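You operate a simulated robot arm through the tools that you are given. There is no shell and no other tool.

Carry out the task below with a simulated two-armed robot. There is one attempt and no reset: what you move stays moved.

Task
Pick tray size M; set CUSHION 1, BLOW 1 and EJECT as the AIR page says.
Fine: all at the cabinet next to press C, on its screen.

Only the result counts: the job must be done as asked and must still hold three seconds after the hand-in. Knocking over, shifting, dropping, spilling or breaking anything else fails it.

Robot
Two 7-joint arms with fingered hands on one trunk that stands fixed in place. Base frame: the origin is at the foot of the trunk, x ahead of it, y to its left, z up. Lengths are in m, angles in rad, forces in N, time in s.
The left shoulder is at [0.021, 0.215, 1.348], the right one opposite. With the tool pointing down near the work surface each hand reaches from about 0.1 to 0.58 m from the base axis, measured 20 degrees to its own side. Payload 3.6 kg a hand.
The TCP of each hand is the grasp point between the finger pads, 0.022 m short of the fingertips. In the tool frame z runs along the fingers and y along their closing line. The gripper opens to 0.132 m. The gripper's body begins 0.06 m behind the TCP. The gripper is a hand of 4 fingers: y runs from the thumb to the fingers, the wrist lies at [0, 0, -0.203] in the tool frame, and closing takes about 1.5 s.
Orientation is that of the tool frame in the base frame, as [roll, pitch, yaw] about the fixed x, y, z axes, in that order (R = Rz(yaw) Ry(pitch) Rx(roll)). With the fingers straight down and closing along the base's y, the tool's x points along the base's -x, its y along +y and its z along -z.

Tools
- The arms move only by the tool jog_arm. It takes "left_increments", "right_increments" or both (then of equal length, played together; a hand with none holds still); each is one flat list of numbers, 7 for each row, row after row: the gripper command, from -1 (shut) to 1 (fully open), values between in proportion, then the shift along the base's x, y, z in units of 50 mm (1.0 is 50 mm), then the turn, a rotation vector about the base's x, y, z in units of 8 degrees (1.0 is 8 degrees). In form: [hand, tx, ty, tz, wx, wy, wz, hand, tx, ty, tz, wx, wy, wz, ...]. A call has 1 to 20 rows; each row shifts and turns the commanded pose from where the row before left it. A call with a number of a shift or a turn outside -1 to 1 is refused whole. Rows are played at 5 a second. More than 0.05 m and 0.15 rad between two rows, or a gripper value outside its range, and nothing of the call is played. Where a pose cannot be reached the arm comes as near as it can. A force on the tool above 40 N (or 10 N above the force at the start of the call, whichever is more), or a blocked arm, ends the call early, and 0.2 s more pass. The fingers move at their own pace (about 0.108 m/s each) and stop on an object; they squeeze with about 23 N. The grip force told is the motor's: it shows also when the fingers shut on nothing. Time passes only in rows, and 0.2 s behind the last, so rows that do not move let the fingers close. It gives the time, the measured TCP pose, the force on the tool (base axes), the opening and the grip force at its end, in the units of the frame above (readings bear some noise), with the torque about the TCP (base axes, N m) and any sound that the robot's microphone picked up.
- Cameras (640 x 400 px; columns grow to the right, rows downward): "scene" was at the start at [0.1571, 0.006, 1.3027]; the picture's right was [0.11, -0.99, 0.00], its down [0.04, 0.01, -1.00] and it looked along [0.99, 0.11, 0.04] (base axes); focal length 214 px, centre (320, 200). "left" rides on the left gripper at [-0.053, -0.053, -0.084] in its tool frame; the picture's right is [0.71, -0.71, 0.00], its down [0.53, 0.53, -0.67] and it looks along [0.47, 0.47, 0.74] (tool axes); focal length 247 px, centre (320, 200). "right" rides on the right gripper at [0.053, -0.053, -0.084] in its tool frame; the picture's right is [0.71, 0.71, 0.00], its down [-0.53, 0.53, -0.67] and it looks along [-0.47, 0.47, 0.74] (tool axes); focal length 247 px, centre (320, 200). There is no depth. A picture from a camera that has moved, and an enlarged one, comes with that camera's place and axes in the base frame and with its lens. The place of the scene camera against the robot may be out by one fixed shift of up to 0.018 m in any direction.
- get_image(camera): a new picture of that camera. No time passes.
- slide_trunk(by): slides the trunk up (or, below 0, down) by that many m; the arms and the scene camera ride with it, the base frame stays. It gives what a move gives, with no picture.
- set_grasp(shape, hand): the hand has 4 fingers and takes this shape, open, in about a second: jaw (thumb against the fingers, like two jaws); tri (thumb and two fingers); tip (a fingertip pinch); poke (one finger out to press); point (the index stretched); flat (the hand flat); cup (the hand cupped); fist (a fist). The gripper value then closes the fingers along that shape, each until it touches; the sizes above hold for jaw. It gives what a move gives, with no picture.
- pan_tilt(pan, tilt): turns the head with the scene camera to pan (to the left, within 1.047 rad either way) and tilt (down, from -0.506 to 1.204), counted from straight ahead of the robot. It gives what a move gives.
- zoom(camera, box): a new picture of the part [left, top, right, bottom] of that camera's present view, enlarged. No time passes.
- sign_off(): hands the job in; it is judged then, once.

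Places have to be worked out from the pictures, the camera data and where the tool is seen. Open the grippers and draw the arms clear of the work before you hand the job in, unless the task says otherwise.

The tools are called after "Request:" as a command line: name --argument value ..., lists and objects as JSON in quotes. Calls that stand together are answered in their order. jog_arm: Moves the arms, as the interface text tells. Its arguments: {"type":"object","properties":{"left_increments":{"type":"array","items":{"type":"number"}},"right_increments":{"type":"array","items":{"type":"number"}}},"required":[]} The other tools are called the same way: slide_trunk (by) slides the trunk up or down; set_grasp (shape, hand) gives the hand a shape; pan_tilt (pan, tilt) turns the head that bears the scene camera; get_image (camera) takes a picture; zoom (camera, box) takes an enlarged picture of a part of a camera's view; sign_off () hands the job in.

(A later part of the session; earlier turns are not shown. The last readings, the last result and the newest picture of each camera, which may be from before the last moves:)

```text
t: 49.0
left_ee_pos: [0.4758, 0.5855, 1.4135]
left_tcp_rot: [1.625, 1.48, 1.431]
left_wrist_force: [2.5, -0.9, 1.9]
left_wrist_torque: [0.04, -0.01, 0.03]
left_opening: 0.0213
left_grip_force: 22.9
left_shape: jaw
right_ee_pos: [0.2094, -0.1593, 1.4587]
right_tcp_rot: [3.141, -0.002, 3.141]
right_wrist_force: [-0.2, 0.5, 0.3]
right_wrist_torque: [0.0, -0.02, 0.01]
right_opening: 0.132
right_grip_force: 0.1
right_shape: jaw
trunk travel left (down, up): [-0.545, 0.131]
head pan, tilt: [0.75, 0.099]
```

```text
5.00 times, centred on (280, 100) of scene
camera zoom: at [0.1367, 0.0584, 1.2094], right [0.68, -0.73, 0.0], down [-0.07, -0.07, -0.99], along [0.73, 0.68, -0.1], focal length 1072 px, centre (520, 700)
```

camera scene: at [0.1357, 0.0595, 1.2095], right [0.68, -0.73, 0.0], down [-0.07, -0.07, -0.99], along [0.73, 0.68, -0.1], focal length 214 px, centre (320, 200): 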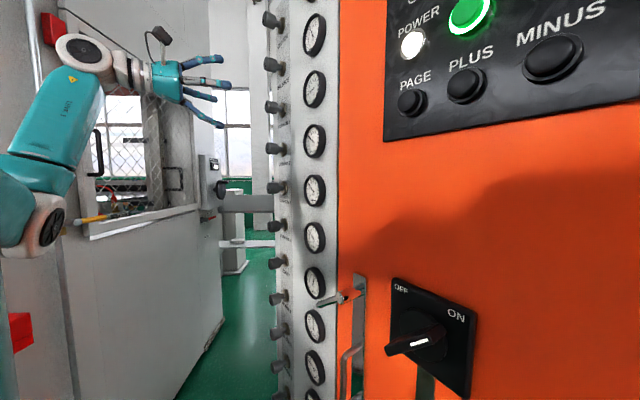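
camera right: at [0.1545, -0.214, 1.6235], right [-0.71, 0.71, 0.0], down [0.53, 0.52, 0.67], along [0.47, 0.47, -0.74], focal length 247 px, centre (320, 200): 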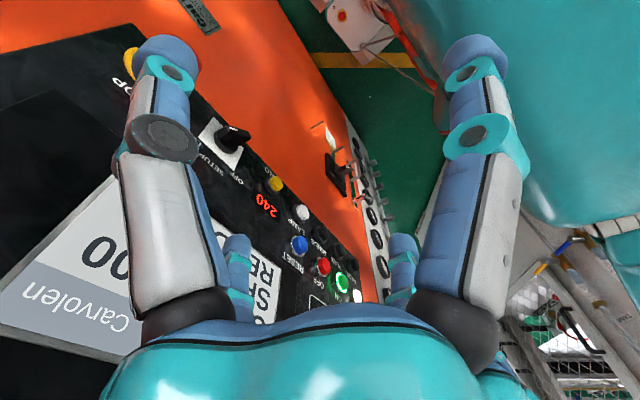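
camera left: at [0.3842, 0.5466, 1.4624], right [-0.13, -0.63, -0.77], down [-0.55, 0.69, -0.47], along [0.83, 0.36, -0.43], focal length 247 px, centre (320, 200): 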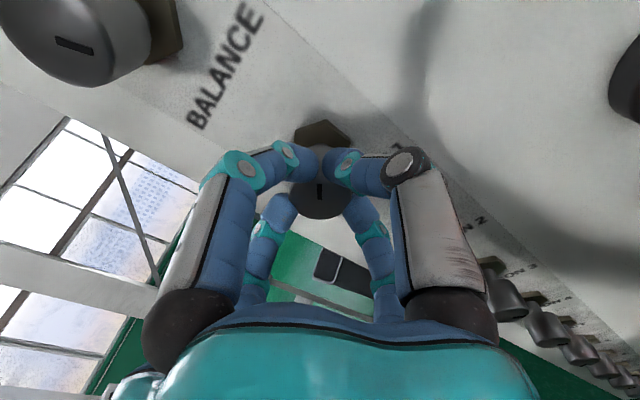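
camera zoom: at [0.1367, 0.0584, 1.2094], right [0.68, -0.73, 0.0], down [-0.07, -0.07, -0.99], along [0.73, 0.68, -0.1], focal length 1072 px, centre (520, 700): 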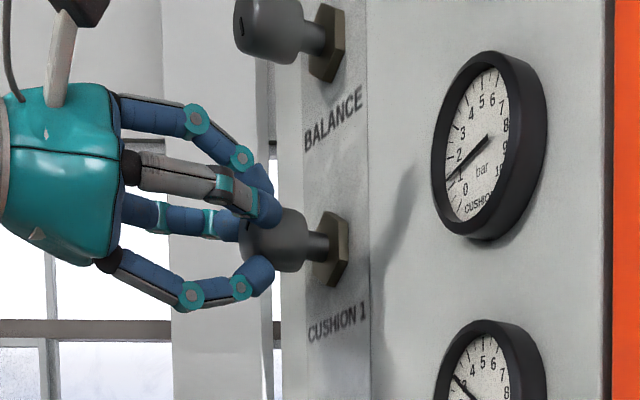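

Now the fingers hold the head. I turn clockwise (as seen facing the knob) by 32° and watch the gauge.

Request:
jog_arm --left_increments '[-1, 0, 0, 0, 0.98, -0.196, 0, -1, 0, 0, 0, 0.98, -0.196, 0, -1, 0, 0, 0, 0.98, -0.196, 0, -1, 0, 0, 0, 0.98, -0.196, 0]'

Request:
get_image --camera "left"

Request:
zoom --camera "scene" --box '[220, 60, 340, 140]'

```text
t: 50.0
left_ee_pos: [0.4774, 0.5849, 1.4098]
left_tcp_rot: [1.595, 0.917, 1.393]
left_wrist_force: [-8.2, -19.2, -20.8]
left_wrist_torque: [-0.26, 0.37, -0.2]
left_opening: 0.0216
left_grip_force: 23.1
left_shape: jaw
right_ee_pos: [0.2097, -0.161, 1.458]
right_tcp_rot: [3.139, -0.001, 3.141]
right_wrist_force: [-0.2, 0.5, 0.1]
right_wrist_torque: [0.02, 0.03, 0.0]
right_opening: 0.1316
right_grip_force: 0.2
right_shape: jaw
trunk travel left (down, up): [-0.545, 0.131]
head pan, tilt: [0.75, 0.099]
```

```text
taken
camera left: at [0.3807, 0.5288, 1.4209], right [-0.04, -0.13, -0.99], down [-0.51, 0.85, -0.09], along [0.86, 0.5, -0.1], focal length 247 px, centre (320, 200)
```

left: 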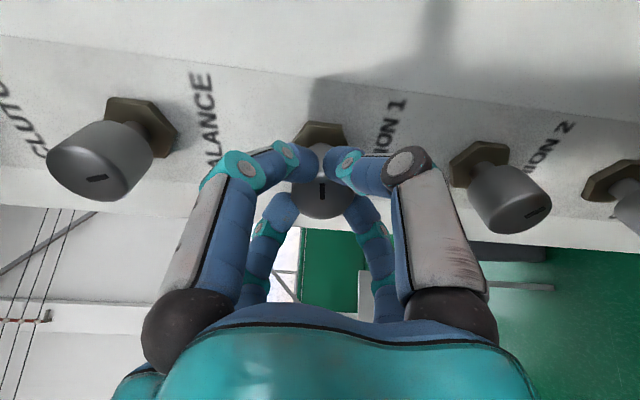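

```text
5.00 times, centred on (280, 100) of scene
camera zoom: at [0.1363, 0.0572, 1.2093], right [0.68, -0.73, 0.0], down [-0.07, -0.07, -1.0], along [0.73, 0.68, -0.1], focal length 1072 px, centre (520, 700)
```

zoom: 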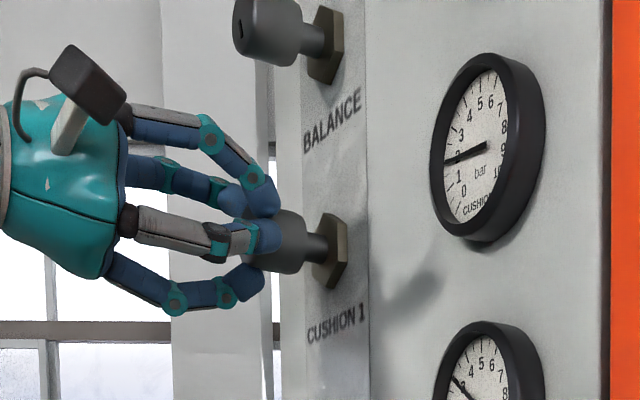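

It works: the CUSHION 1 gauge rose from ≈1.2 to ≈1.8 with 32°. Some side force built up (≈28 N), so I relieve it by shifting a few mm while turning 32° more.

Request:
jog_arm --left_increments '[-1, 0, -0.06, -0.07, 0, 0, 0, -1, 0, -0.01, -0.02, 0.98, -0.196, 0, -1, 0, -0.01, -0.02, 0.98, -0.196, 0, -1, 0, 0, -0.02, 0.98, -0.196, 0, -1, 0, 0, -0.02, 0.98, -0.196, 0]'

Request:
zoom --camera "scene" --box '[220, 60, 340, 140]'

Request:
zoom --camera "scene" --box '[296, 60, 336, 110]'

```text
t: 51.2
left_ee_pos: [0.4763, 0.5839, 1.4029]
left_tcp_rot: [1.576, 0.362, 1.382]
left_wrist_force: [-3.4, -6.9, -17.0]
left_wrist_torque: [-0.13, 0.2, -0.08]
left_opening: 0.0217
left_grip_force: 22.7
left_shape: jaw
right_ee_pos: [0.21, -0.159, 1.4596]
right_tcp_rot: [3.14, -0.002, -3.14]
right_wrist_force: [-0.6, -0.1, -0.8]
right_wrist_torque: [0.0, 0.01, 0.0]
right_opening: 0.1321
right_grip_force: 0.0
right_shape: jaw
trunk travel left (down, up): [-0.545, 0.131]
head pan, tilt: [0.75, 0.099]
```

```text
5.00 times, centred on (280, 100) of scene
camera zoom: at [0.1369, 0.0588, 1.2093], right [0.68, -0.73, 0.0], down [-0.07, -0.07, -0.99], along [0.73, 0.68, -0.1], focal length 1072 px, centre (520, 700)
```

zoom: 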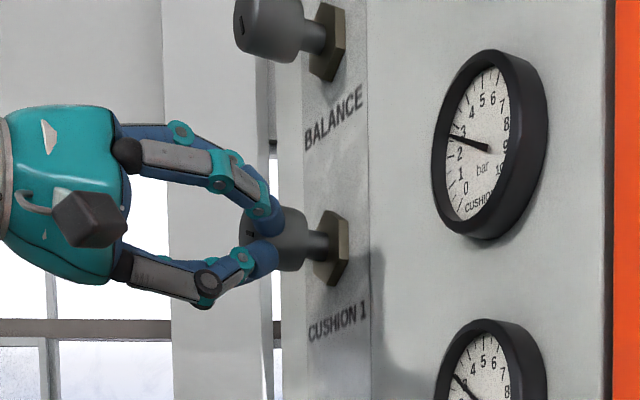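

```text
8.00 times, centred on (316, 85) of scene
camera zoom: at [0.1369, 0.0588, 1.2093], right [0.68, -0.73, 0.0], down [-0.07, -0.07, -0.99], along [0.73, 0.68, -0.1], focal length 1716 px, centre (352, 1120)
```

zoom: 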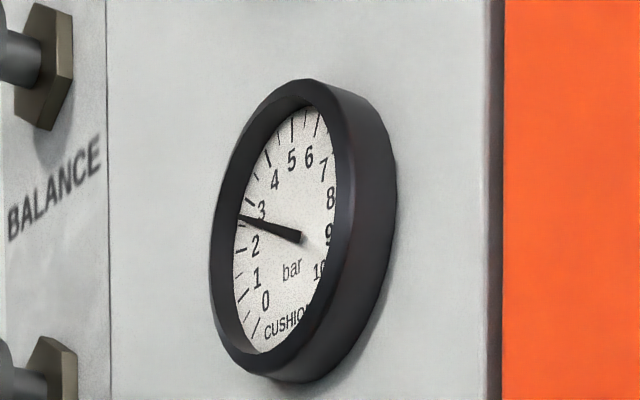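

Gauge ≈2.7 now. I relieve the side force again and turn 24° more.

Request:
jog_arm --left_increments '[-1, 0, -0.02, -0.05, 0, 0, 0, -1, 0, 0.005, -0.02, 0.98, -0.196, 0, -1, 0, 0.005, -0.02, 0.98, -0.196, 0, -1, 0, 0.005, -0.02, 0.98, -0.196, 0]'

Request:
zoom --camera "scene" --box '[220, 60, 340, 140]'

Request:
zoom --camera "scene" --box '[296, 60, 336, 110]'

Request:
get_image --camera "left"

```text
t: 51.7
left_ee_pos: [0.4811, 0.5812, 1.4019]
left_tcp_rot: [1.56, 0.333, 1.388]
left_wrist_force: [-27.4, 6.3, -11.7]
left_wrist_torque: [-0.14, 0.11, 0.35]
left_opening: 0.0227
left_grip_force: 23.3
left_shape: jaw
left hand out of reach, approached as far as the arm can: row 2
right_ee_pos: [0.2063, -0.1575, 1.4592]
right_tcp_rot: [3.141, -0.001, 3.14]
right_wrist_force: [0.1, -0.1, -0.1]
right_wrist_torque: [0.05, 0.07, 0.0]
right_opening: 0.1319
right_grip_force: 0.1
right_shape: jaw
trunk travel left (down, up): [-0.545, 0.131]
head pan, tilt: [0.75, 0.099]
stopped in row 2 (left hand): the force on the tool passed its limit at 45 N (the readings are from after the stop); the commanded pose is now the measured one
```

```text
5.00 times, centred on (280, 100) of scene
camera zoom: at [0.1337, 0.0595, 1.2097], right [0.68, -0.73, 0.0], down [-0.07, -0.07, -1.0], along [0.73, 0.68, -0.1], focal length 1072 px, centre (520, 700)
```

zoom: 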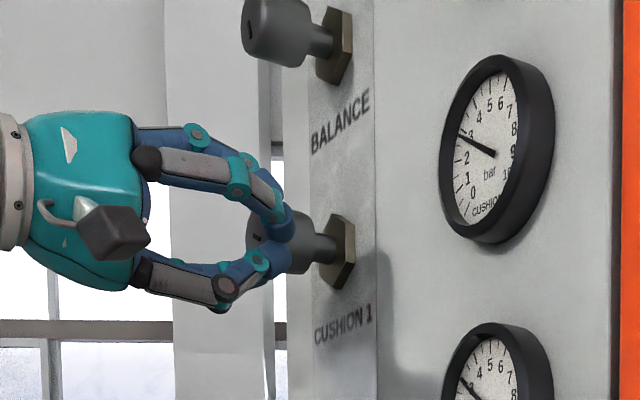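

```text
8.00 times, centred on (316, 85) of scene
camera zoom: at [0.1337, 0.0595, 1.2097], right [0.68, -0.73, 0.0], down [-0.07, -0.07, -1.0], along [0.73, 0.68, -0.1], focal length 1716 px, centre (352, 1120)
```

zoom: 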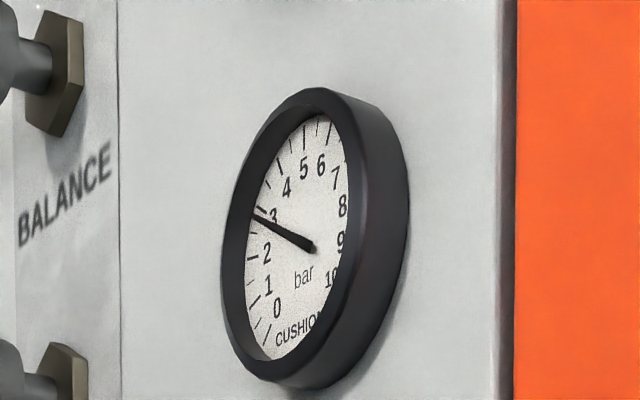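

```text
taken
camera left: at [0.3861, 0.5304, 1.3693], right [0.09, 0.43, -0.9], down [-0.54, 0.78, 0.32], along [0.84, 0.46, 0.3], focal length 247 px, centre (320, 200)
```

left: 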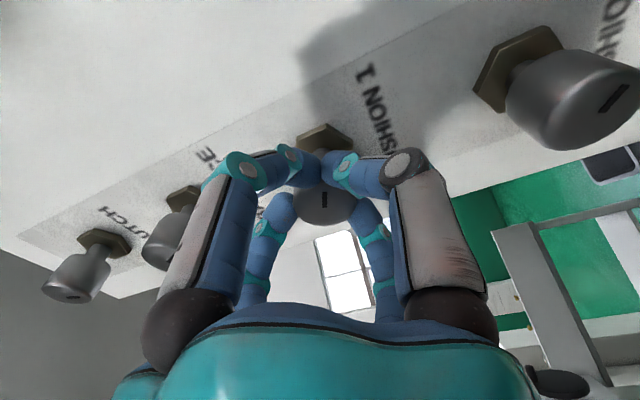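

The wrist roll hit its limit; gauge ≈2.85. I'll open, retract, roll the hand back ~66°, and prepare to re-grip.

Request:
jog_arm --left_increments '[0.1, 0, 0, 0, 0, 0, 0, 0.1, 0, 0, 0, 0, 0, 0, 0.1, -0.45, 0.09, 0, 0, 0, 0, 0.1, -0.44, 0.09, 0, 0, 0, 0, 0.1, 0, 0.07, 0.23, 0, 0, 0, -0.1, 0, 0, 0, -1, 0.2, 0, -0.1, 0, 0, 0, -1, 0.2, 0, -0.1, 0, 0, 0, -1, 0.2, 0, -0.1, 0, 0, 0, -1, 0.2, 0]'

Request:
get_image --camera "left"

Request:
zoom --camera "scene" --box '[296, 60, 336, 110]'

```text
t: 53.7
left_ee_pos: [0.4402, 0.5915, 1.4132]
left_tcp_rot: [1.568, 0.903, 1.389]
left_wrist_force: [-0.7, -1.1, -0.6]
left_wrist_torque: [0.02, -0.03, -0.02]
left_opening: 0.0599
left_grip_force: 0.1
left_shape: jaw
right_ee_pos: [0.2095, -0.1595, 1.4591]
right_tcp_rot: [3.138, 0.0, 3.14]
right_wrist_force: [-0.4, 0.2, 0.9]
right_wrist_torque: [-0.03, 0.01, -0.03]
right_opening: 0.1319
right_grip_force: 0.1
right_shape: jaw
trunk travel left (down, up): [-0.545, 0.131]
head pan, tilt: [0.75, 0.099]
```

```text
taken
camera left: at [0.3445, 0.5336, 1.423], right [-0.02, -0.12, -0.99], down [-0.53, 0.85, -0.09], along [0.85, 0.52, -0.08], focal length 247 px, centre (320, 200)
```

left: 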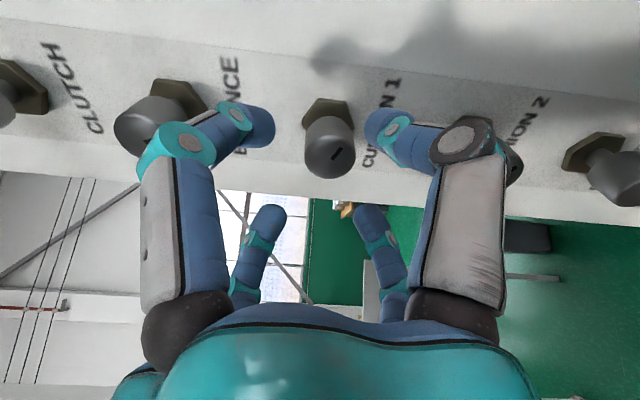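

```text
8.00 times, centred on (316, 85) of scene
camera zoom: at [0.1361, 0.0587, 1.2094], right [0.68, -0.73, 0.0], down [-0.07, -0.07, -0.99], along [0.73, 0.68, -0.1], focal length 1716 px, centre (352, 1120)
```

zoom: 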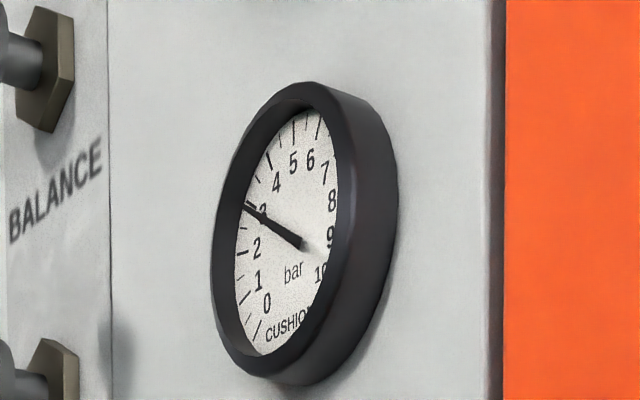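

Triangulating two rolled wrist views suggests the knob centre is at about y 0.594, z 1.4045 – lower/left than I assumed, explaining the side force. I roll back the rest and re-check.

Request:
jog_arm --left_increments '[-0.1, 0, 0, 0, -1, 0.2, 0, -0.1, 0, 0, 0, -1, 0.2, 0, -0.1, 0, 0, 0, -1, 0.2, 0, -0.1, 0, 0, 0, -1, 0.2, 0]'

Request:
get_image --camera "left"

Request:
zoom --camera "scene" --box '[220, 60, 340, 140]'

```text
t: 54.7
left_ee_pos: [0.4396, 0.5915, 1.4143]
left_tcp_rot: [1.664, 1.472, 1.488]
left_wrist_force: [0.0, 0.1, 0.3]
left_wrist_torque: [-0.04, 0.04, -0.01]
left_opening: 0.0599
left_grip_force: 0.1
left_shape: jaw
right_ee_pos: [0.2089, -0.1587, 1.4585]
right_tcp_rot: [3.14, -0.001, 3.139]
right_wrist_force: [-0.5, -0.2, -0.8]
right_wrist_torque: [-0.02, -0.03, -0.01]
right_opening: 0.1317
right_grip_force: 0.1
right_shape: jaw
trunk travel left (down, up): [-0.545, 0.131]
head pan, tilt: [0.75, 0.099]
```

```text
taken
camera left: at [0.347, 0.5498, 1.4629], right [-0.12, -0.62, -0.77], down [-0.56, 0.69, -0.47], along [0.82, 0.38, -0.43], focal length 247 px, centre (320, 200)
```

left: 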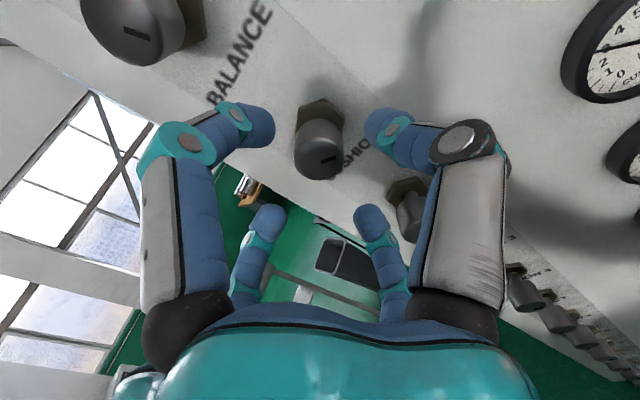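

```text
5.00 times, centred on (280, 100) of scene
camera zoom: at [0.1361, 0.0587, 1.2094], right [0.68, -0.73, 0.0], down [-0.07, -0.07, -0.99], along [0.73, 0.68, -0.1], focal length 1072 px, centre (520, 700)
```

zoom: 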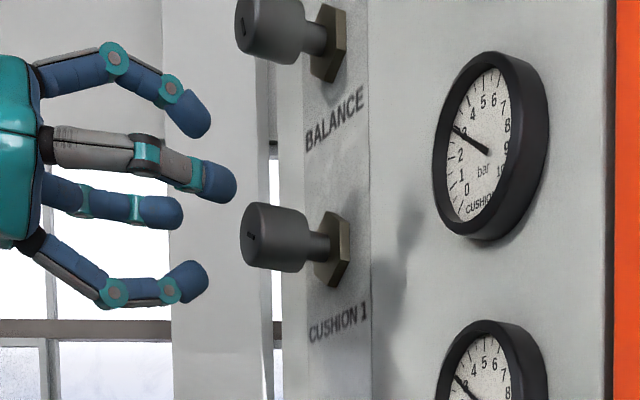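

Best estimate of the knob end: (0.502, 0.593, 1.405). I shift +14 mm y, −9 mm z, then advance with the fingers partly open.

Request:
jog_arm --left_increments '[-0.1, 0, 0.28, -0.19, 0, 0, 0, -0.1, 0.37, -0.073, 0, 0, 0, 0, -0.1, 0.37, -0.073, 0, 0, 0, 0, -0.1, 0.34, -0.067, 0, 0, 0, 0]'

Request:
get_image --camera "left"

Request:
zoom --camera "scene" --box '[220, 60, 340, 140]'

```text
t: 55.7
left_ee_pos: [0.4941, 0.5952, 1.4049]
left_tcp_rot: [1.669, 1.467, 1.488]
left_wrist_force: [0.7, 0.8, -0.1]
left_wrist_torque: [-0.03, 0.01, -0.02]
left_opening: 0.0602
left_grip_force: 0.0
left_shape: jaw
right_ee_pos: [0.2093, -0.159, 1.4592]
right_tcp_rot: [3.14, -0.002, 3.141]
right_wrist_force: [0.1, 0.0, 0.5]
right_wrist_torque: [-0.04, -0.02, -0.01]
right_opening: 0.132
right_grip_force: 0.0
right_shape: jaw
trunk travel left (down, up): [-0.545, 0.131]
head pan, tilt: [0.75, 0.099]
```

```text
taken
camera left: at [0.4013, 0.553, 1.4536], right [-0.12, -0.62, -0.78], down [-0.56, 0.69, -0.46], along [0.82, 0.38, -0.43], focal length 247 px, centre (320, 200)
```

left: 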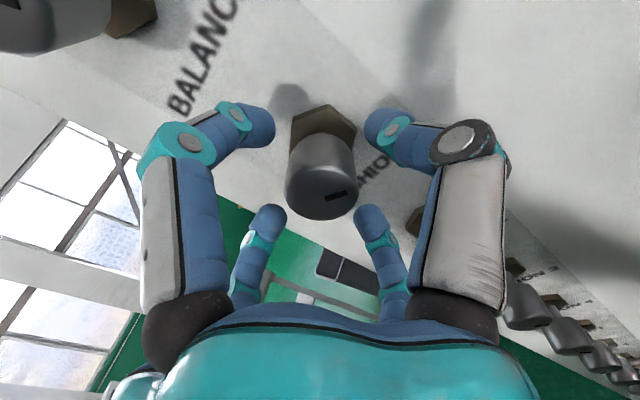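

```text
5.00 times, centred on (280, 100) of scene
camera zoom: at [0.1365, 0.0585, 1.2094], right [0.68, -0.73, 0.0], down [-0.07, -0.07, -0.99], along [0.73, 0.68, -0.1], focal length 1072 px, centre (520, 700)
```

zoom: 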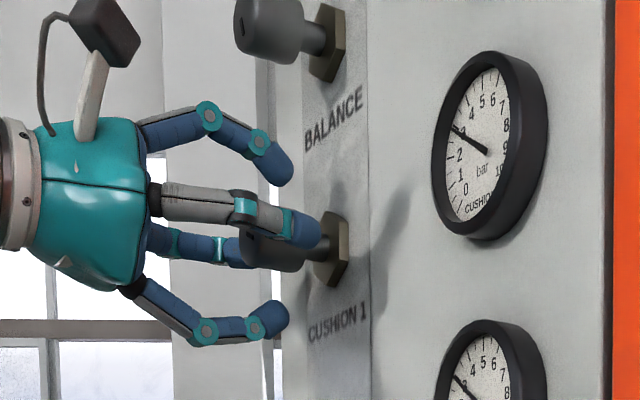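

Well centred now. I back off 7 mm, close on the head, and turn 24° clockwise.

Request:
jog_arm --left_increments '[-0.1, -0.14, 0.028, 0, 0, 0, 0, -0.6, 0, 0, 0, 0, 0, 0, -1, 0, 0, 0, 0, 0, 0, -1, 0, 0, 0, 0, 0, 0, -1, 0, 0, 0, 0, 0, 0, -1, 0, 0, 0, 0.98, -0.196, 0, -1, 0, 0, 0, 0.98, -0.196, 0]'

Request:
get_image --camera "left"

Request:
zoom --camera "scene" --box '[296, 60, 336, 110]'

```text
t: 57.3
left_ee_pos: [0.4864, 0.5973, 1.4042]
left_tcp_rot: [1.577, 1.186, 1.401]
left_wrist_force: [5.4, -0.3, 5.4]
left_wrist_torque: [-0.04, -0.05, -0.06]
left_opening: 0.0285
left_grip_force: 22.9
left_shape: jaw
right_ee_pos: [0.2104, -0.1599, 1.459]
right_tcp_rot: [3.14, -0.003, 3.139]
right_wrist_force: [-0.3, -0.7, -0.6]
right_wrist_torque: [0.03, -0.01, 0.02]
right_opening: 0.1318
right_grip_force: 0.0
right_shape: jaw
trunk travel left (down, up): [-0.545, 0.131]
head pan, tilt: [0.75, 0.099]
```

```text
taken
camera left: at [0.3923, 0.5435, 1.4353], right [-0.07, -0.39, -0.92], down [-0.54, 0.79, -0.29], along [0.84, 0.47, -0.26], focal length 247 px, centre (320, 200)
```

left: 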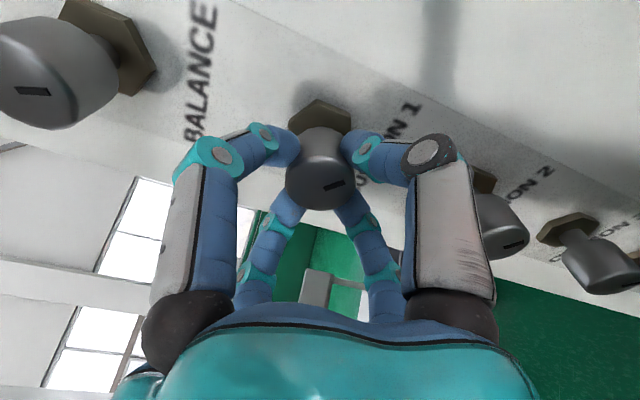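

```text
8.00 times, centred on (316, 85) of scene
camera zoom: at [0.137, 0.0582, 1.2094], right [0.68, -0.73, 0.0], down [-0.07, -0.07, -0.99], along [0.73, 0.68, -0.1], focal length 1716 px, centre (352, 1120)
```

zoom: 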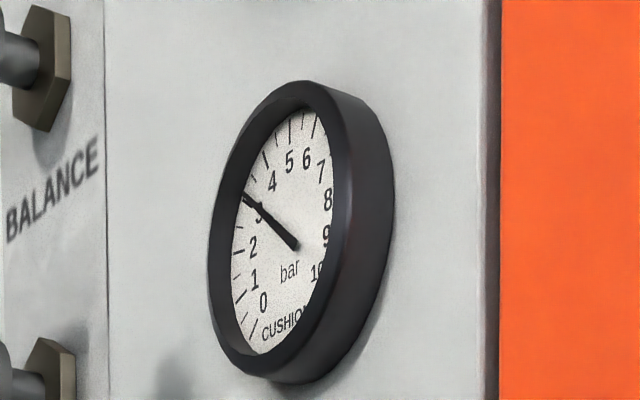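

Side force is gone now. Gauge ≈3.1; I turn 12° more and check.

Request:
jog_arm --left_increments '[-1, 0, 0, 0, 0.98, -0.196, 0, -1, 0, 0, 0, 0.49, -0.098, 0, -1, 0, 0, 0, 0, 0, 0]'

Request:
zoom --camera "scene" --box '[304, 65, 332, 105]'

Request:
get_image --camera "right"

```text
t: 58.1
left_ee_pos: [0.4865, 0.5963, 1.405]
left_tcp_rot: [1.57, 0.98, 1.392]
left_wrist_force: [7.4, -0.3, 9.8]
left_wrist_torque: [-0.08, -0.1, -0.02]
left_opening: 0.0285
left_grip_force: 23.4
left_shape: jaw
right_ee_pos: [0.2092, -0.1601, 1.4593]
right_tcp_rot: [3.14, -0.005, 3.139]
right_wrist_force: [0.9, -0.6, 0.2]
right_wrist_torque: [-0.02, -0.01, 0.0]
right_opening: 0.132
right_grip_force: 0.1
right_shape: jaw
trunk travel left (down, up): [-0.545, 0.131]
head pan, tilt: [0.75, 0.099]
```

```text
10.00 times, centred on (318, 85) of scene
camera zoom: at [0.1371, 0.058, 1.2094], right [0.68, -0.73, 0.0], down [-0.07, -0.07, -0.99], along [0.73, 0.68, -0.1], focal length 2145 px, centre (340, 1350)
```

zoom: 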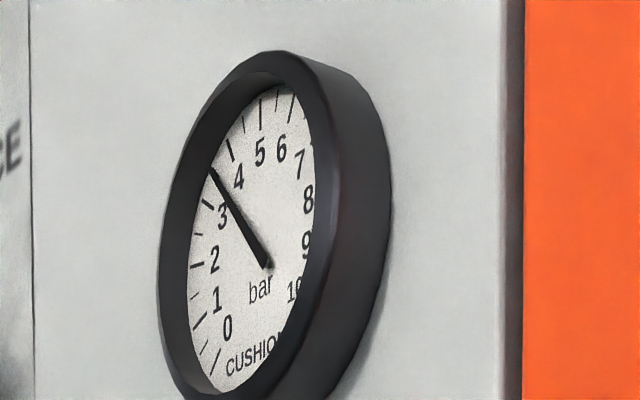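

```text
taken
camera right: at [0.1564, -0.2125, 1.5417], right [-0.71, 0.71, 0.0], down [0.53, 0.52, 0.67], along [0.47, 0.47, -0.74], focal length 247 px, centre (320, 200)
```

right: 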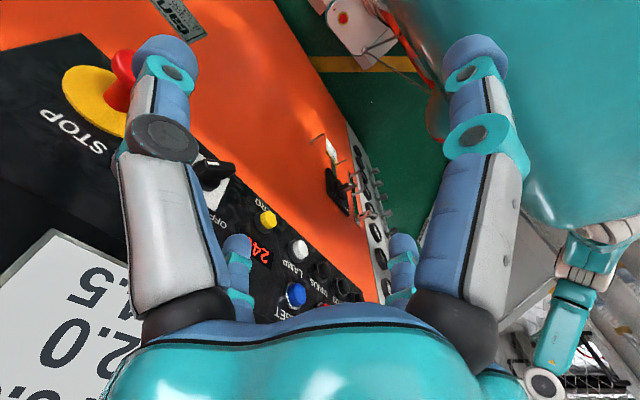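

The oblique scene view makes exact reading unsure (3.5–3.7). I release, retract and move the wrist camera in front of the CUSHION 1 gauge for a frontal reading.

Request:
jog_arm --left_increments '[-0.1, 0, 0, 0, 0, 0, 0, -0.1, 0, 0, 0, 0, 0, 0, -0.1, -0.5, 0.1, 0, 0, 0, 0, -0.1, -0.5, 0.1, 0, 0, 0, 0, -0.1, -0.5, -0.5, 0, -0.9, 0.18, 0, -0.1, -0.4, -0.8, -0.1, -0.9, 0.18, 0, -0.1, -0.3, -0.8, -0.1, -0.9, 0.18, 0, -0.1, 0, -0.8, 0, -0.9, 0.18, 0]'

Request:
get_image --camera "left"

Request:
zoom --camera "scene" --box '[304, 65, 332, 105]'

```text
t: 59.9
left_ee_pos: [0.3737, 0.4581, 1.3951]
left_tcp_rot: [1.699, 1.493, 1.519]
left_wrist_force: [-0.1, -1.0, -0.6]
left_wrist_torque: [0.01, 0.01, 0.01]
left_opening: 0.0593
left_grip_force: 0.0
left_shape: jaw
right_ee_pos: [0.2092, -0.1606, 1.4592]
right_tcp_rot: [-3.141, -0.001, 3.139]
right_wrist_force: [0.0, -1.0, 0.7]
right_wrist_torque: [0.01, 0.0, 0.0]
right_opening: 0.1321
right_grip_force: 0.1
right_shape: jaw
trunk travel left (down, up): [-0.545, 0.131]
head pan, tilt: [0.75, 0.099]
```

```text
taken
camera left: at [0.2832, 0.4178, 1.4448], right [-0.12, -0.64, -0.76], down [-0.56, 0.68, -0.48], along [0.82, 0.37, -0.44], focal length 247 px, centre (320, 200)
```

left: 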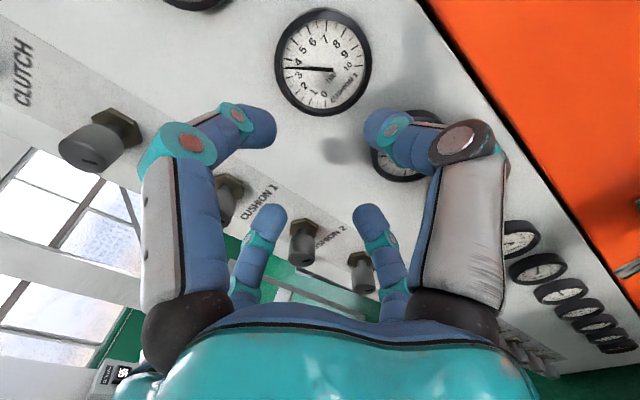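

```text
10.00 times, centred on (318, 85) of scene
camera zoom: at [0.1365, 0.0583, 1.2094], right [0.68, -0.73, 0.0], down [-0.07, -0.07, -0.99], along [0.73, 0.68, -0.1], focal length 2145 px, centre (340, 1350)
```

zoom: 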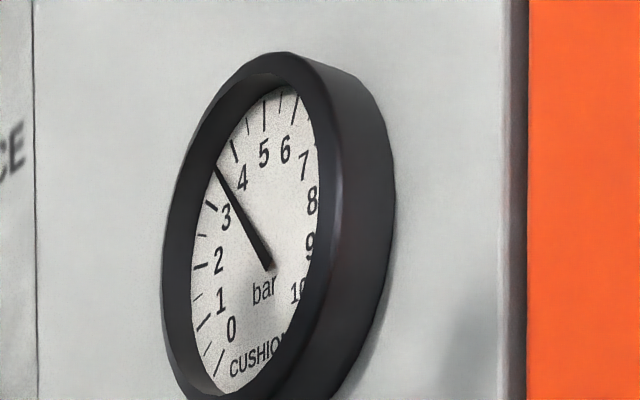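

Perfect frontal gauge view with its label. I zoom in to read it.

Request:
zoom --camera "left" --box '[270, 5, 380, 120]'

```text
3.48 times, centred on (325, 62) of left
camera zoom: at [0.2832, 0.4178, 1.4448], right [-0.12, -0.64, -0.76], down [-0.56, 0.68, -0.48], along [0.82, 0.37, -0.44], focal length 859 px, centre (303, 678)
```

zoom: 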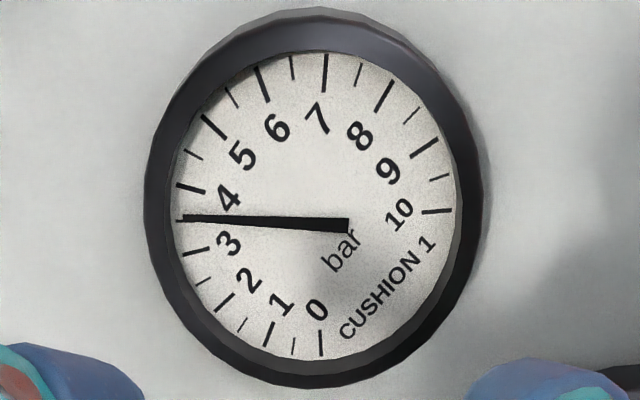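

It is labelled CUSHION 1, and the needle lies on/near 3.5. To remove parallax I tilt the wrist camera to look exactly square at this gauge.

Request:
jog_arm --left_increments '[-0.1, 0.27, 0.23, -0.24, -0.11, -0.53, -0.68, -0.1, 0.27, 0.23, -0.24, -0.11, -0.53, -0.68]'

Request:
get_image --camera "left"

Request:
zoom --camera "left" --box '[270, 5, 380, 120]'

```text
t: 60.5
left_ee_pos: [0.4039, 0.4832, 1.3693]
left_tcp_rot: [0.557, 1.405, 0.19]
left_wrist_force: [-0.6, 0.9, 0.2]
left_wrist_torque: [0.01, -0.01, -0.04]
left_opening: 0.059
left_grip_force: 0.0
left_shape: jaw
right_ee_pos: [0.2106, -0.1603, 1.4584]
right_tcp_rot: [3.14, -0.003, 3.14]
right_wrist_force: [0.2, -0.2, 0.3]
right_wrist_torque: [-0.01, -0.01, 0.01]
right_opening: 0.1317
right_grip_force: 0.1
right_shape: jaw
trunk travel left (down, up): [-0.545, 0.131]
head pan, tilt: [0.75, 0.099]
```

```text
taken
camera left: at [0.2984, 0.4632, 1.4067], right [-0.13, -0.64, -0.76], down [-0.35, 0.75, -0.57], along [0.93, 0.19, -0.32], focal length 247 px, centre (320, 200)
```

left: 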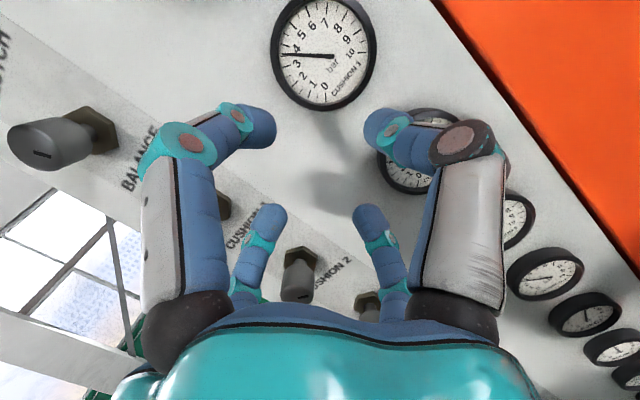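

```text
3.48 times, centred on (325, 62) of left
camera zoom: at [0.2984, 0.4632, 1.4067], right [-0.13, -0.64, -0.76], down [-0.35, 0.75, -0.57], along [0.93, 0.19, -0.32], focal length 859 px, centre (303, 678)
```

zoom: 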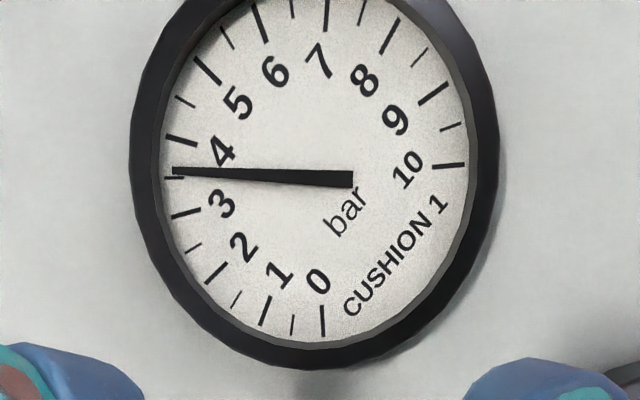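

The reading is about 3.6; it needs to come down ~0.1 bar, about 5° counter-clockwise (≈40°/bar). I return in front of the knob.

Request:
jog_arm --left_increments '[-0.1, 0, 0.6, 0.2, 0.11, 0.53, 0.68, -0.1, 0, 0.6, 0.2, 0.11, 0.53, 0.68, -0.1, 0.2, 0.6, 0.2, 0, 0, 0, -0.1, 0.4, 0.68, 0.1, 0, 0, 0]'

Request:
get_image --camera "left"

```text
t: 61.5
left_ee_pos: [0.4326, 0.6095, 1.4039]
left_tcp_rot: [1.709, 1.491, 1.528]
left_wrist_force: [-0.4, 0.2, 0.1]
left_wrist_torque: [0.01, 0.01, -0.05]
left_opening: 0.0589
left_grip_force: 0.0
left_shape: jaw
right_ee_pos: [0.2098, -0.1588, 1.4594]
right_tcp_rot: [-3.142, -0.005, -3.141]
right_wrist_force: [0.2, -0.3, 0.4]
right_wrist_torque: [0.02, -0.02, 0.01]
right_opening: 0.1317
right_grip_force: 0.1
right_shape: jaw
trunk travel left (down, up): [-0.545, 0.131]
head pan, tilt: [0.75, 0.099]
```

```text
taken
camera left: at [0.3405, 0.5688, 1.4542], right [-0.12, -0.64, -0.76], down [-0.56, 0.68, -0.48], along [0.82, 0.37, -0.44], focal length 247 px, centre (320, 200)
```

left: 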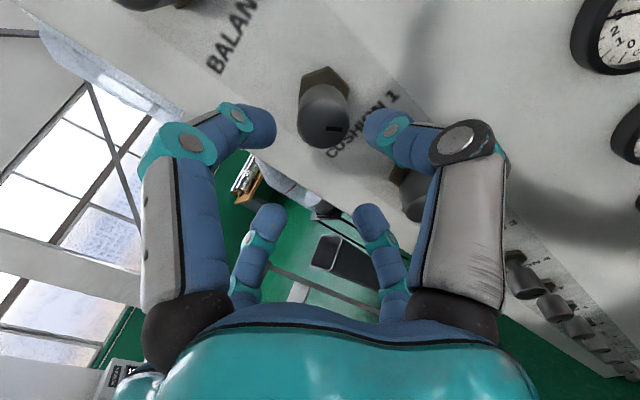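

Aligned with the knob. I advance, close, and turn 8° counter-clockwise (some slack expected), watching the scene gauge.

Request:
jog_arm --left_increments '[-0.1, 0.36, -0.073, 0, 0, 0, 0, -0.1, 0.36, -0.073, 0, 0, 0, 0, -0.1, 0.36, -0.073, 0, 0, 0, 0, -0.6, 0, 0, 0, 0, 0, 0, -1, 0, 0, 0, 0, 0, 0, -1, 0, 0, 0, 0, 0, 0, -1, 0, 0, 0, 0, 0, 0, -1, 0, 0, 0, 0, 0, 0]'

Request:
zoom --camera "scene" --box '[304, 65, 332, 105]'

Request:
jog_arm --left_increments '[-1, 0, 0, 0, -0.49, 0.098, 0, -1, 0, 0, 0, -0.49, 0.098, 0, -1, 0, 0, 0, 0, 0, 0]'

Request:
zoom --camera "scene" --box '[304, 65, 332, 105]'

Request:
get_image --camera "left"

```text
t: 63.3
left_ee_pos: [0.4871, 0.5971, 1.4067]
left_tcp_rot: [1.696, 1.494, 1.518]
left_wrist_force: [3.5, -1.3, 2.4]
left_wrist_torque: [0.01, -0.02, -0.1]
left_opening: 0.029
left_grip_force: 23.0
left_shape: jaw
right_ee_pos: [0.2096, -0.1595, 1.4591]
right_tcp_rot: [3.139, -0.004, 3.139]
right_wrist_force: [0.4, 0.5, -0.3]
right_wrist_torque: [-0.02, -0.03, 0.01]
right_opening: 0.1321
right_grip_force: 0.1
right_shape: jaw
trunk travel left (down, up): [-0.545, 0.131]
head pan, tilt: [0.75, 0.099]
```

```text
10.00 times, centred on (318, 85) of scene
camera zoom: at [0.1367, 0.0583, 1.2094], right [0.68, -0.73, 0.0], down [-0.07, -0.07, -0.99], along [0.73, 0.68, -0.1], focal length 2145 px, centre (340, 1350)
```

zoom: 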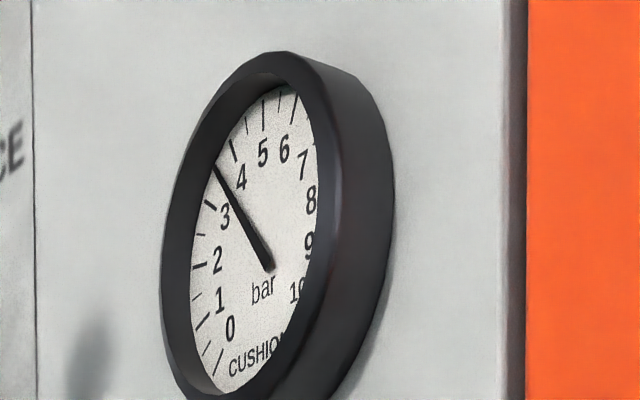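

```text
t: 64.1
left_ee_pos: [0.4885, 0.5964, 1.4058]
left_tcp_rot: [-1.76, 1.505, -1.942]
left_wrist_force: [-3.0, -1.1, 0.9]
left_wrist_torque: [-0.02, -0.01, -0.14]
left_opening: 0.0291
left_grip_force: 22.3
left_shape: jaw
right_ee_pos: [0.2098, -0.1598, 1.4597]
right_tcp_rot: [3.14, -0.002, -3.141]
right_wrist_force: [-0.4, 0.1, -0.3]
right_wrist_torque: [-0.03, 0.02, 0.0]
right_opening: 0.1318
right_grip_force: 0.0
right_shape: jaw
trunk travel left (down, up): [-0.545, 0.131]
head pan, tilt: [0.75, 0.099]
```

```text
10.00 times, centred on (318, 85) of scene
camera zoom: at [0.1357, 0.0586, 1.2095], right [0.68, -0.73, 0.0], down [-0.07, -0.07, -0.99], along [0.73, 0.68, -0.1], focal length 2145 px, centre (340, 1350)
```

zoom: 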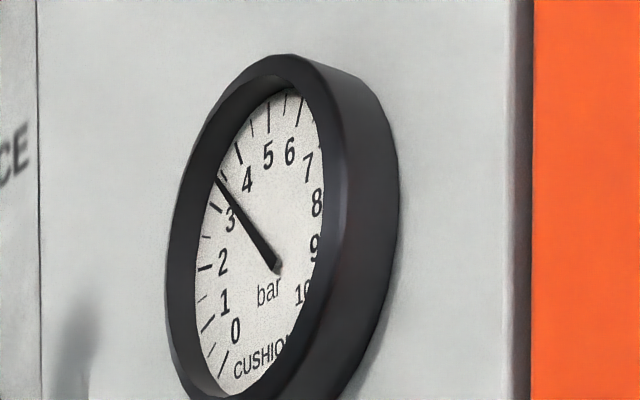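

```text
taken
camera left: at [0.3972, 0.5638, 1.4644], right [-0.14, -0.74, -0.66], down [-0.58, 0.61, -0.55], along [0.81, 0.3, -0.51], focal length 247 px, centre (320, 200)
```

left: 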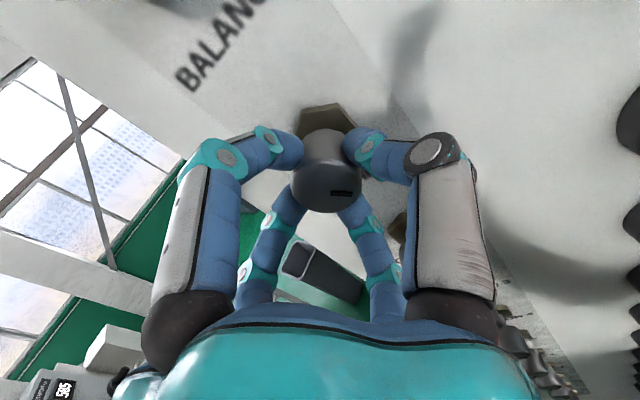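

The needle dropped by ≈0.19 bar. I release and re-check square-on with the wrist camera.

Request:
jog_arm --left_increments '[-0.1, 0, 0, 0, 0, 0, 0, -0.1, 0, 0, 0, 0, 0, 0, -0.1, -0.5, 0.1, 0, 0, 0, 0, -0.1, -0.5, 0.1, 0, 0, 0, 0, -0.1, -0.4, -0.5, 0, 0.98, -0.196, 0, -0.1, -0.1, -0.8, -0.1, 0, 0, 0, -0.1, 0, -0.7, -0.3, -0.11, -0.53, -0.68, -0.1, 0.26, -0.45, -0.2, -0.11, -0.53, -0.68]'

Request:
get_image --camera "left"

Request:
zoom --camera "left" --box '[270, 0, 380, 115]'

Request:
zoom --camera "scene" --box '[304, 65, 332, 105]'

```text
t: 65.9
left_ee_pos: [0.4275, 0.4833, 1.378]
left_tcp_rot: [0.559, 1.404, 0.194]
left_wrist_force: [0.0, 0.3, -0.1]
left_wrist_torque: [0.01, -0.02, -0.03]
left_opening: 0.0589
left_grip_force: 0.0
left_shape: jaw
right_ee_pos: [0.2098, -0.1597, 1.4597]
right_tcp_rot: [3.14, -0.002, 3.14]
right_wrist_force: [0.0, -0.3, -0.1]
right_wrist_torque: [-0.02, -0.02, -0.02]
right_opening: 0.1319
right_grip_force: 0.2
right_shape: jaw
trunk travel left (down, up): [-0.545, 0.131]
head pan, tilt: [0.75, 0.099]
```

```text
taken
camera left: at [0.3224, 0.4631, 1.4134], right [-0.13, -0.64, -0.76], down [-0.35, 0.75, -0.57], along [0.93, 0.19, -0.32], focal length 247 px, centre (320, 200)
```

left: 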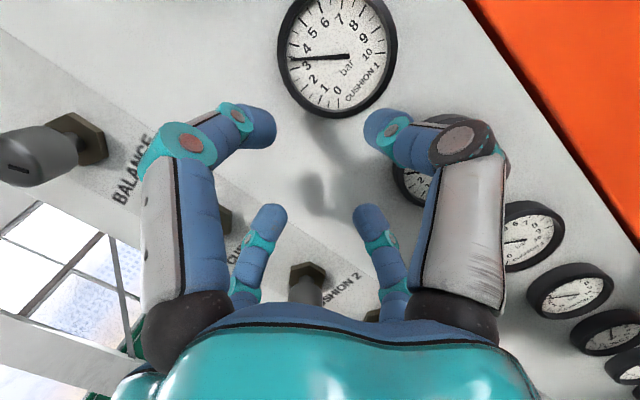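

```text
3.48 times, centred on (325, 58) of left
camera zoom: at [0.3224, 0.4631, 1.4134], right [-0.13, -0.64, -0.76], down [-0.35, 0.75, -0.57], along [0.93, 0.19, -0.32], focal length 859 px, centre (303, 696)
```

zoom: 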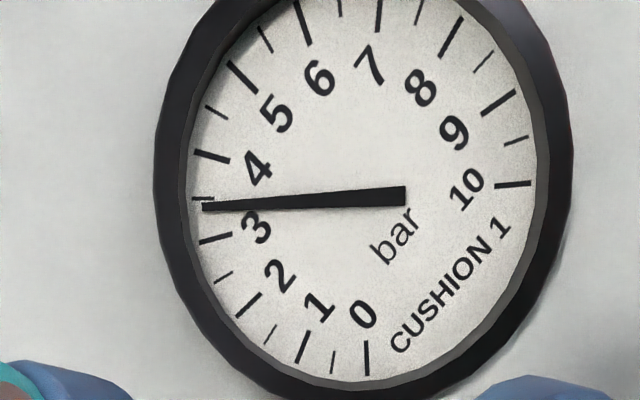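

```text
10.00 times, centred on (318, 85) of scene
camera zoom: at [0.137, 0.0586, 1.2093], right [0.68, -0.73, 0.0], down [-0.07, -0.07, -0.99], along [0.73, 0.68, -0.1], focal length 2145 px, centre (340, 1350)
```

zoom: 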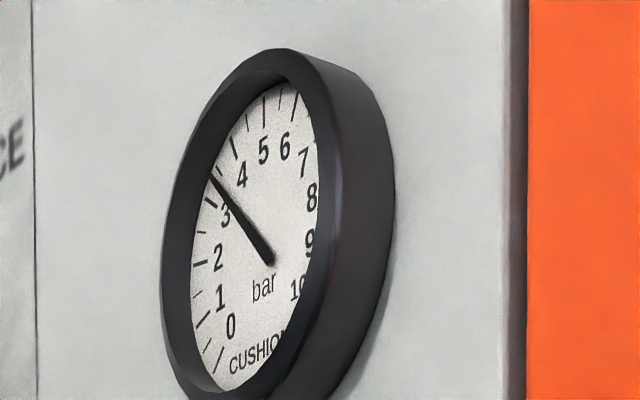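

Now about 3.40. I go back for a final +4° clockwise correction.

Request:
jog_arm --left_increments '[-0.1, -0.1, 0.6, 0.2, 0.11, 0.53, 0.68, -0.1, -0.1, 0.6, 0.2, 0.11, 0.53, 0.68, -0.1, 0.1, 0.6, 0.13, 0, 0, 0, -0.1, 0.2, 0.72, 0, 0, 0, 0]'

Request:
get_image --camera "left"

```text
t: 66.9
left_ee_pos: [0.4312, 0.6133, 1.4026]
left_tcp_rot: [1.71, 1.495, 1.53]
left_wrist_force: [0.2, -0.2, 0.6]
left_wrist_torque: [0.01, -0.02, -0.01]
left_opening: 0.0592
left_grip_force: 0.1
left_shape: jaw
right_ee_pos: [0.2096, -0.1579, 1.4594]
right_tcp_rot: [3.141, -0.002, 3.141]
right_wrist_force: [0.5, -0.5, 0.0]
right_wrist_torque: [0.0, 0.01, 0.03]
right_opening: 0.132
right_grip_force: 0.1
right_shape: jaw
trunk travel left (down, up): [-0.545, 0.131]
head pan, tilt: [0.75, 0.099]
```

```text
taken
camera left: at [0.3371, 0.5729, 1.4531], right [-0.12, -0.64, -0.76], down [-0.56, 0.68, -0.48], along [0.82, 0.37, -0.44], focal length 247 px, centre (320, 200)
```

left: 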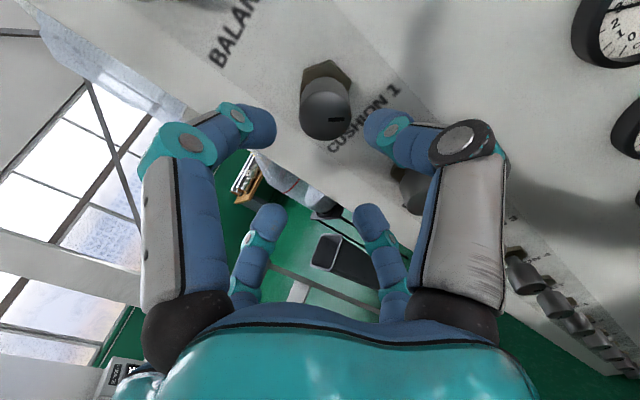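

I advance to the grip position, close, and turn +4°.

Request:
jog_arm --left_increments '[-0.1, 0.373, -0.107, 0.017, 0, 0, 0, -0.1, 0.373, -0.107, 0.017, 0, 0, 0, -0.1, 0.373, -0.107, 0.017, 0, 0, 0, -0.6, 0, 0, 0, 0, 0, 0, -1, 0, 0, 0, 0, 0, 0, -1, 0, 0, 0, 0, 0, 0, -1, 0, 0, 0, 0, 0, 0, -1, 0, 0, 0, 0, 0, 0, -1, 0, 0, 0, 0.49, -0.098, 0, -1, 0, 0, 0, 0, 0, 0]'

Request:
zoom --camera "scene" --box '[304, 65, 332, 105]'

```text
t: 69.1
left_ee_pos: [0.4856, 0.5949, 1.4049]
left_tcp_rot: [1.629, 1.423, 1.451]
left_wrist_force: [5.1, -0.1, 2.1]
left_wrist_torque: [-0.03, -0.04, -0.01]
left_opening: 0.0277
left_grip_force: 22.8
left_shape: jaw
right_ee_pos: [0.2102, -0.1601, 1.4594]
right_tcp_rot: [3.14, -0.004, 3.14]
right_wrist_force: [-0.3, 0.5, 1.1]
right_wrist_torque: [-0.01, -0.02, 0.0]
right_opening: 0.1319
right_grip_force: 0.1
right_shape: jaw
trunk travel left (down, up): [-0.545, 0.131]
head pan, tilt: [0.75, 0.099]
```

```text
10.00 times, centred on (318, 85) of scene
camera zoom: at [0.137, 0.0583, 1.2094], right [0.68, -0.73, 0.0], down [-0.07, -0.07, -0.99], along [0.73, 0.68, -0.1], focal length 2145 px, centre (340, 1350)
```

zoom: 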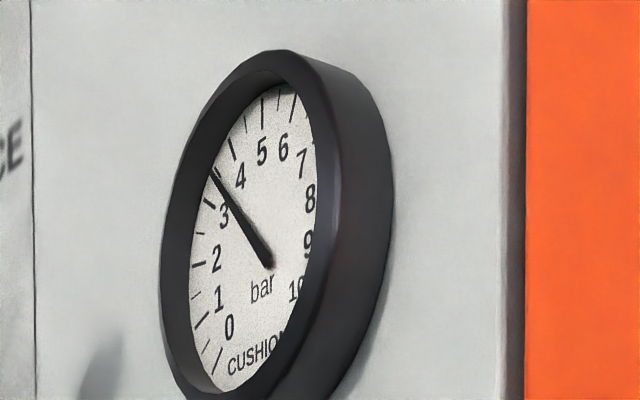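

By interpolation that's ≈3.5. I release and verify square-on once more.

Request:
jog_arm --left_increments '[-0.1, 0, 0, 0, 0, 0, 0, -0.1, 0, 0, 0, 0, 0, 0, -0.1, -0.5, 0.1, 0, 0, 0, 0, -0.1, -0.5, 0.1, 0, 0, 0, 0, -0.1, -0.5, -0.5, 0, -0.49, 0.098, 0, -0.1, -0.1, -0.8, -0.1, 0, 0, 0, -0.1, 0, -0.7, -0.3, -0.11, -0.53, -0.68, -0.1, 0, -0.45, -0.3, -0.11, -0.53, -0.68]'

Request:
zoom --camera "left" --box '[270, 0, 380, 115]'

```text
t: 70.9
left_ee_pos: [0.4051, 0.4802, 1.3686]
left_tcp_rot: [0.554, 1.403, 0.19]
left_wrist_force: [-0.5, 0.4, 0.3]
left_wrist_torque: [0.0, 0.01, 0.0]
left_opening: 0.059
left_grip_force: 0.2
left_shape: jaw
right_ee_pos: [0.2104, -0.1589, 1.4598]
right_tcp_rot: [3.14, -0.002, 3.139]
right_wrist_force: [-0.3, -0.5, -1.0]
right_wrist_torque: [-0.02, 0.02, 0.0]
right_opening: 0.1319
right_grip_force: 0.1
right_shape: jaw
trunk travel left (down, up): [-0.545, 0.131]
head pan, tilt: [0.75, 0.099]
```

```text
3.48 times, centred on (325, 58) of left
camera zoom: at [0.2999, 0.4605, 1.4043], right [-0.13, -0.64, -0.76], down [-0.35, 0.75, -0.57], along [0.93, 0.19, -0.32], focal length 859 px, centre (303, 696)
```

zoom: 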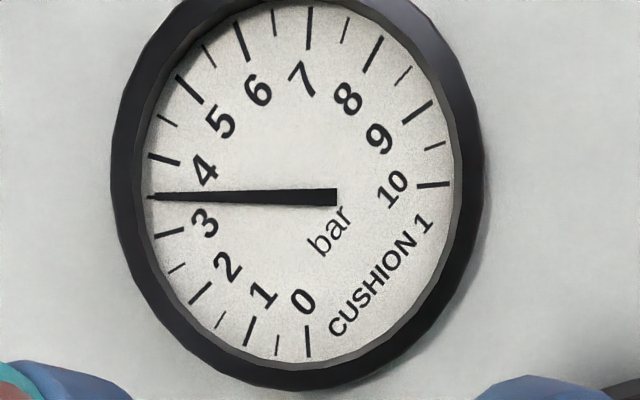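

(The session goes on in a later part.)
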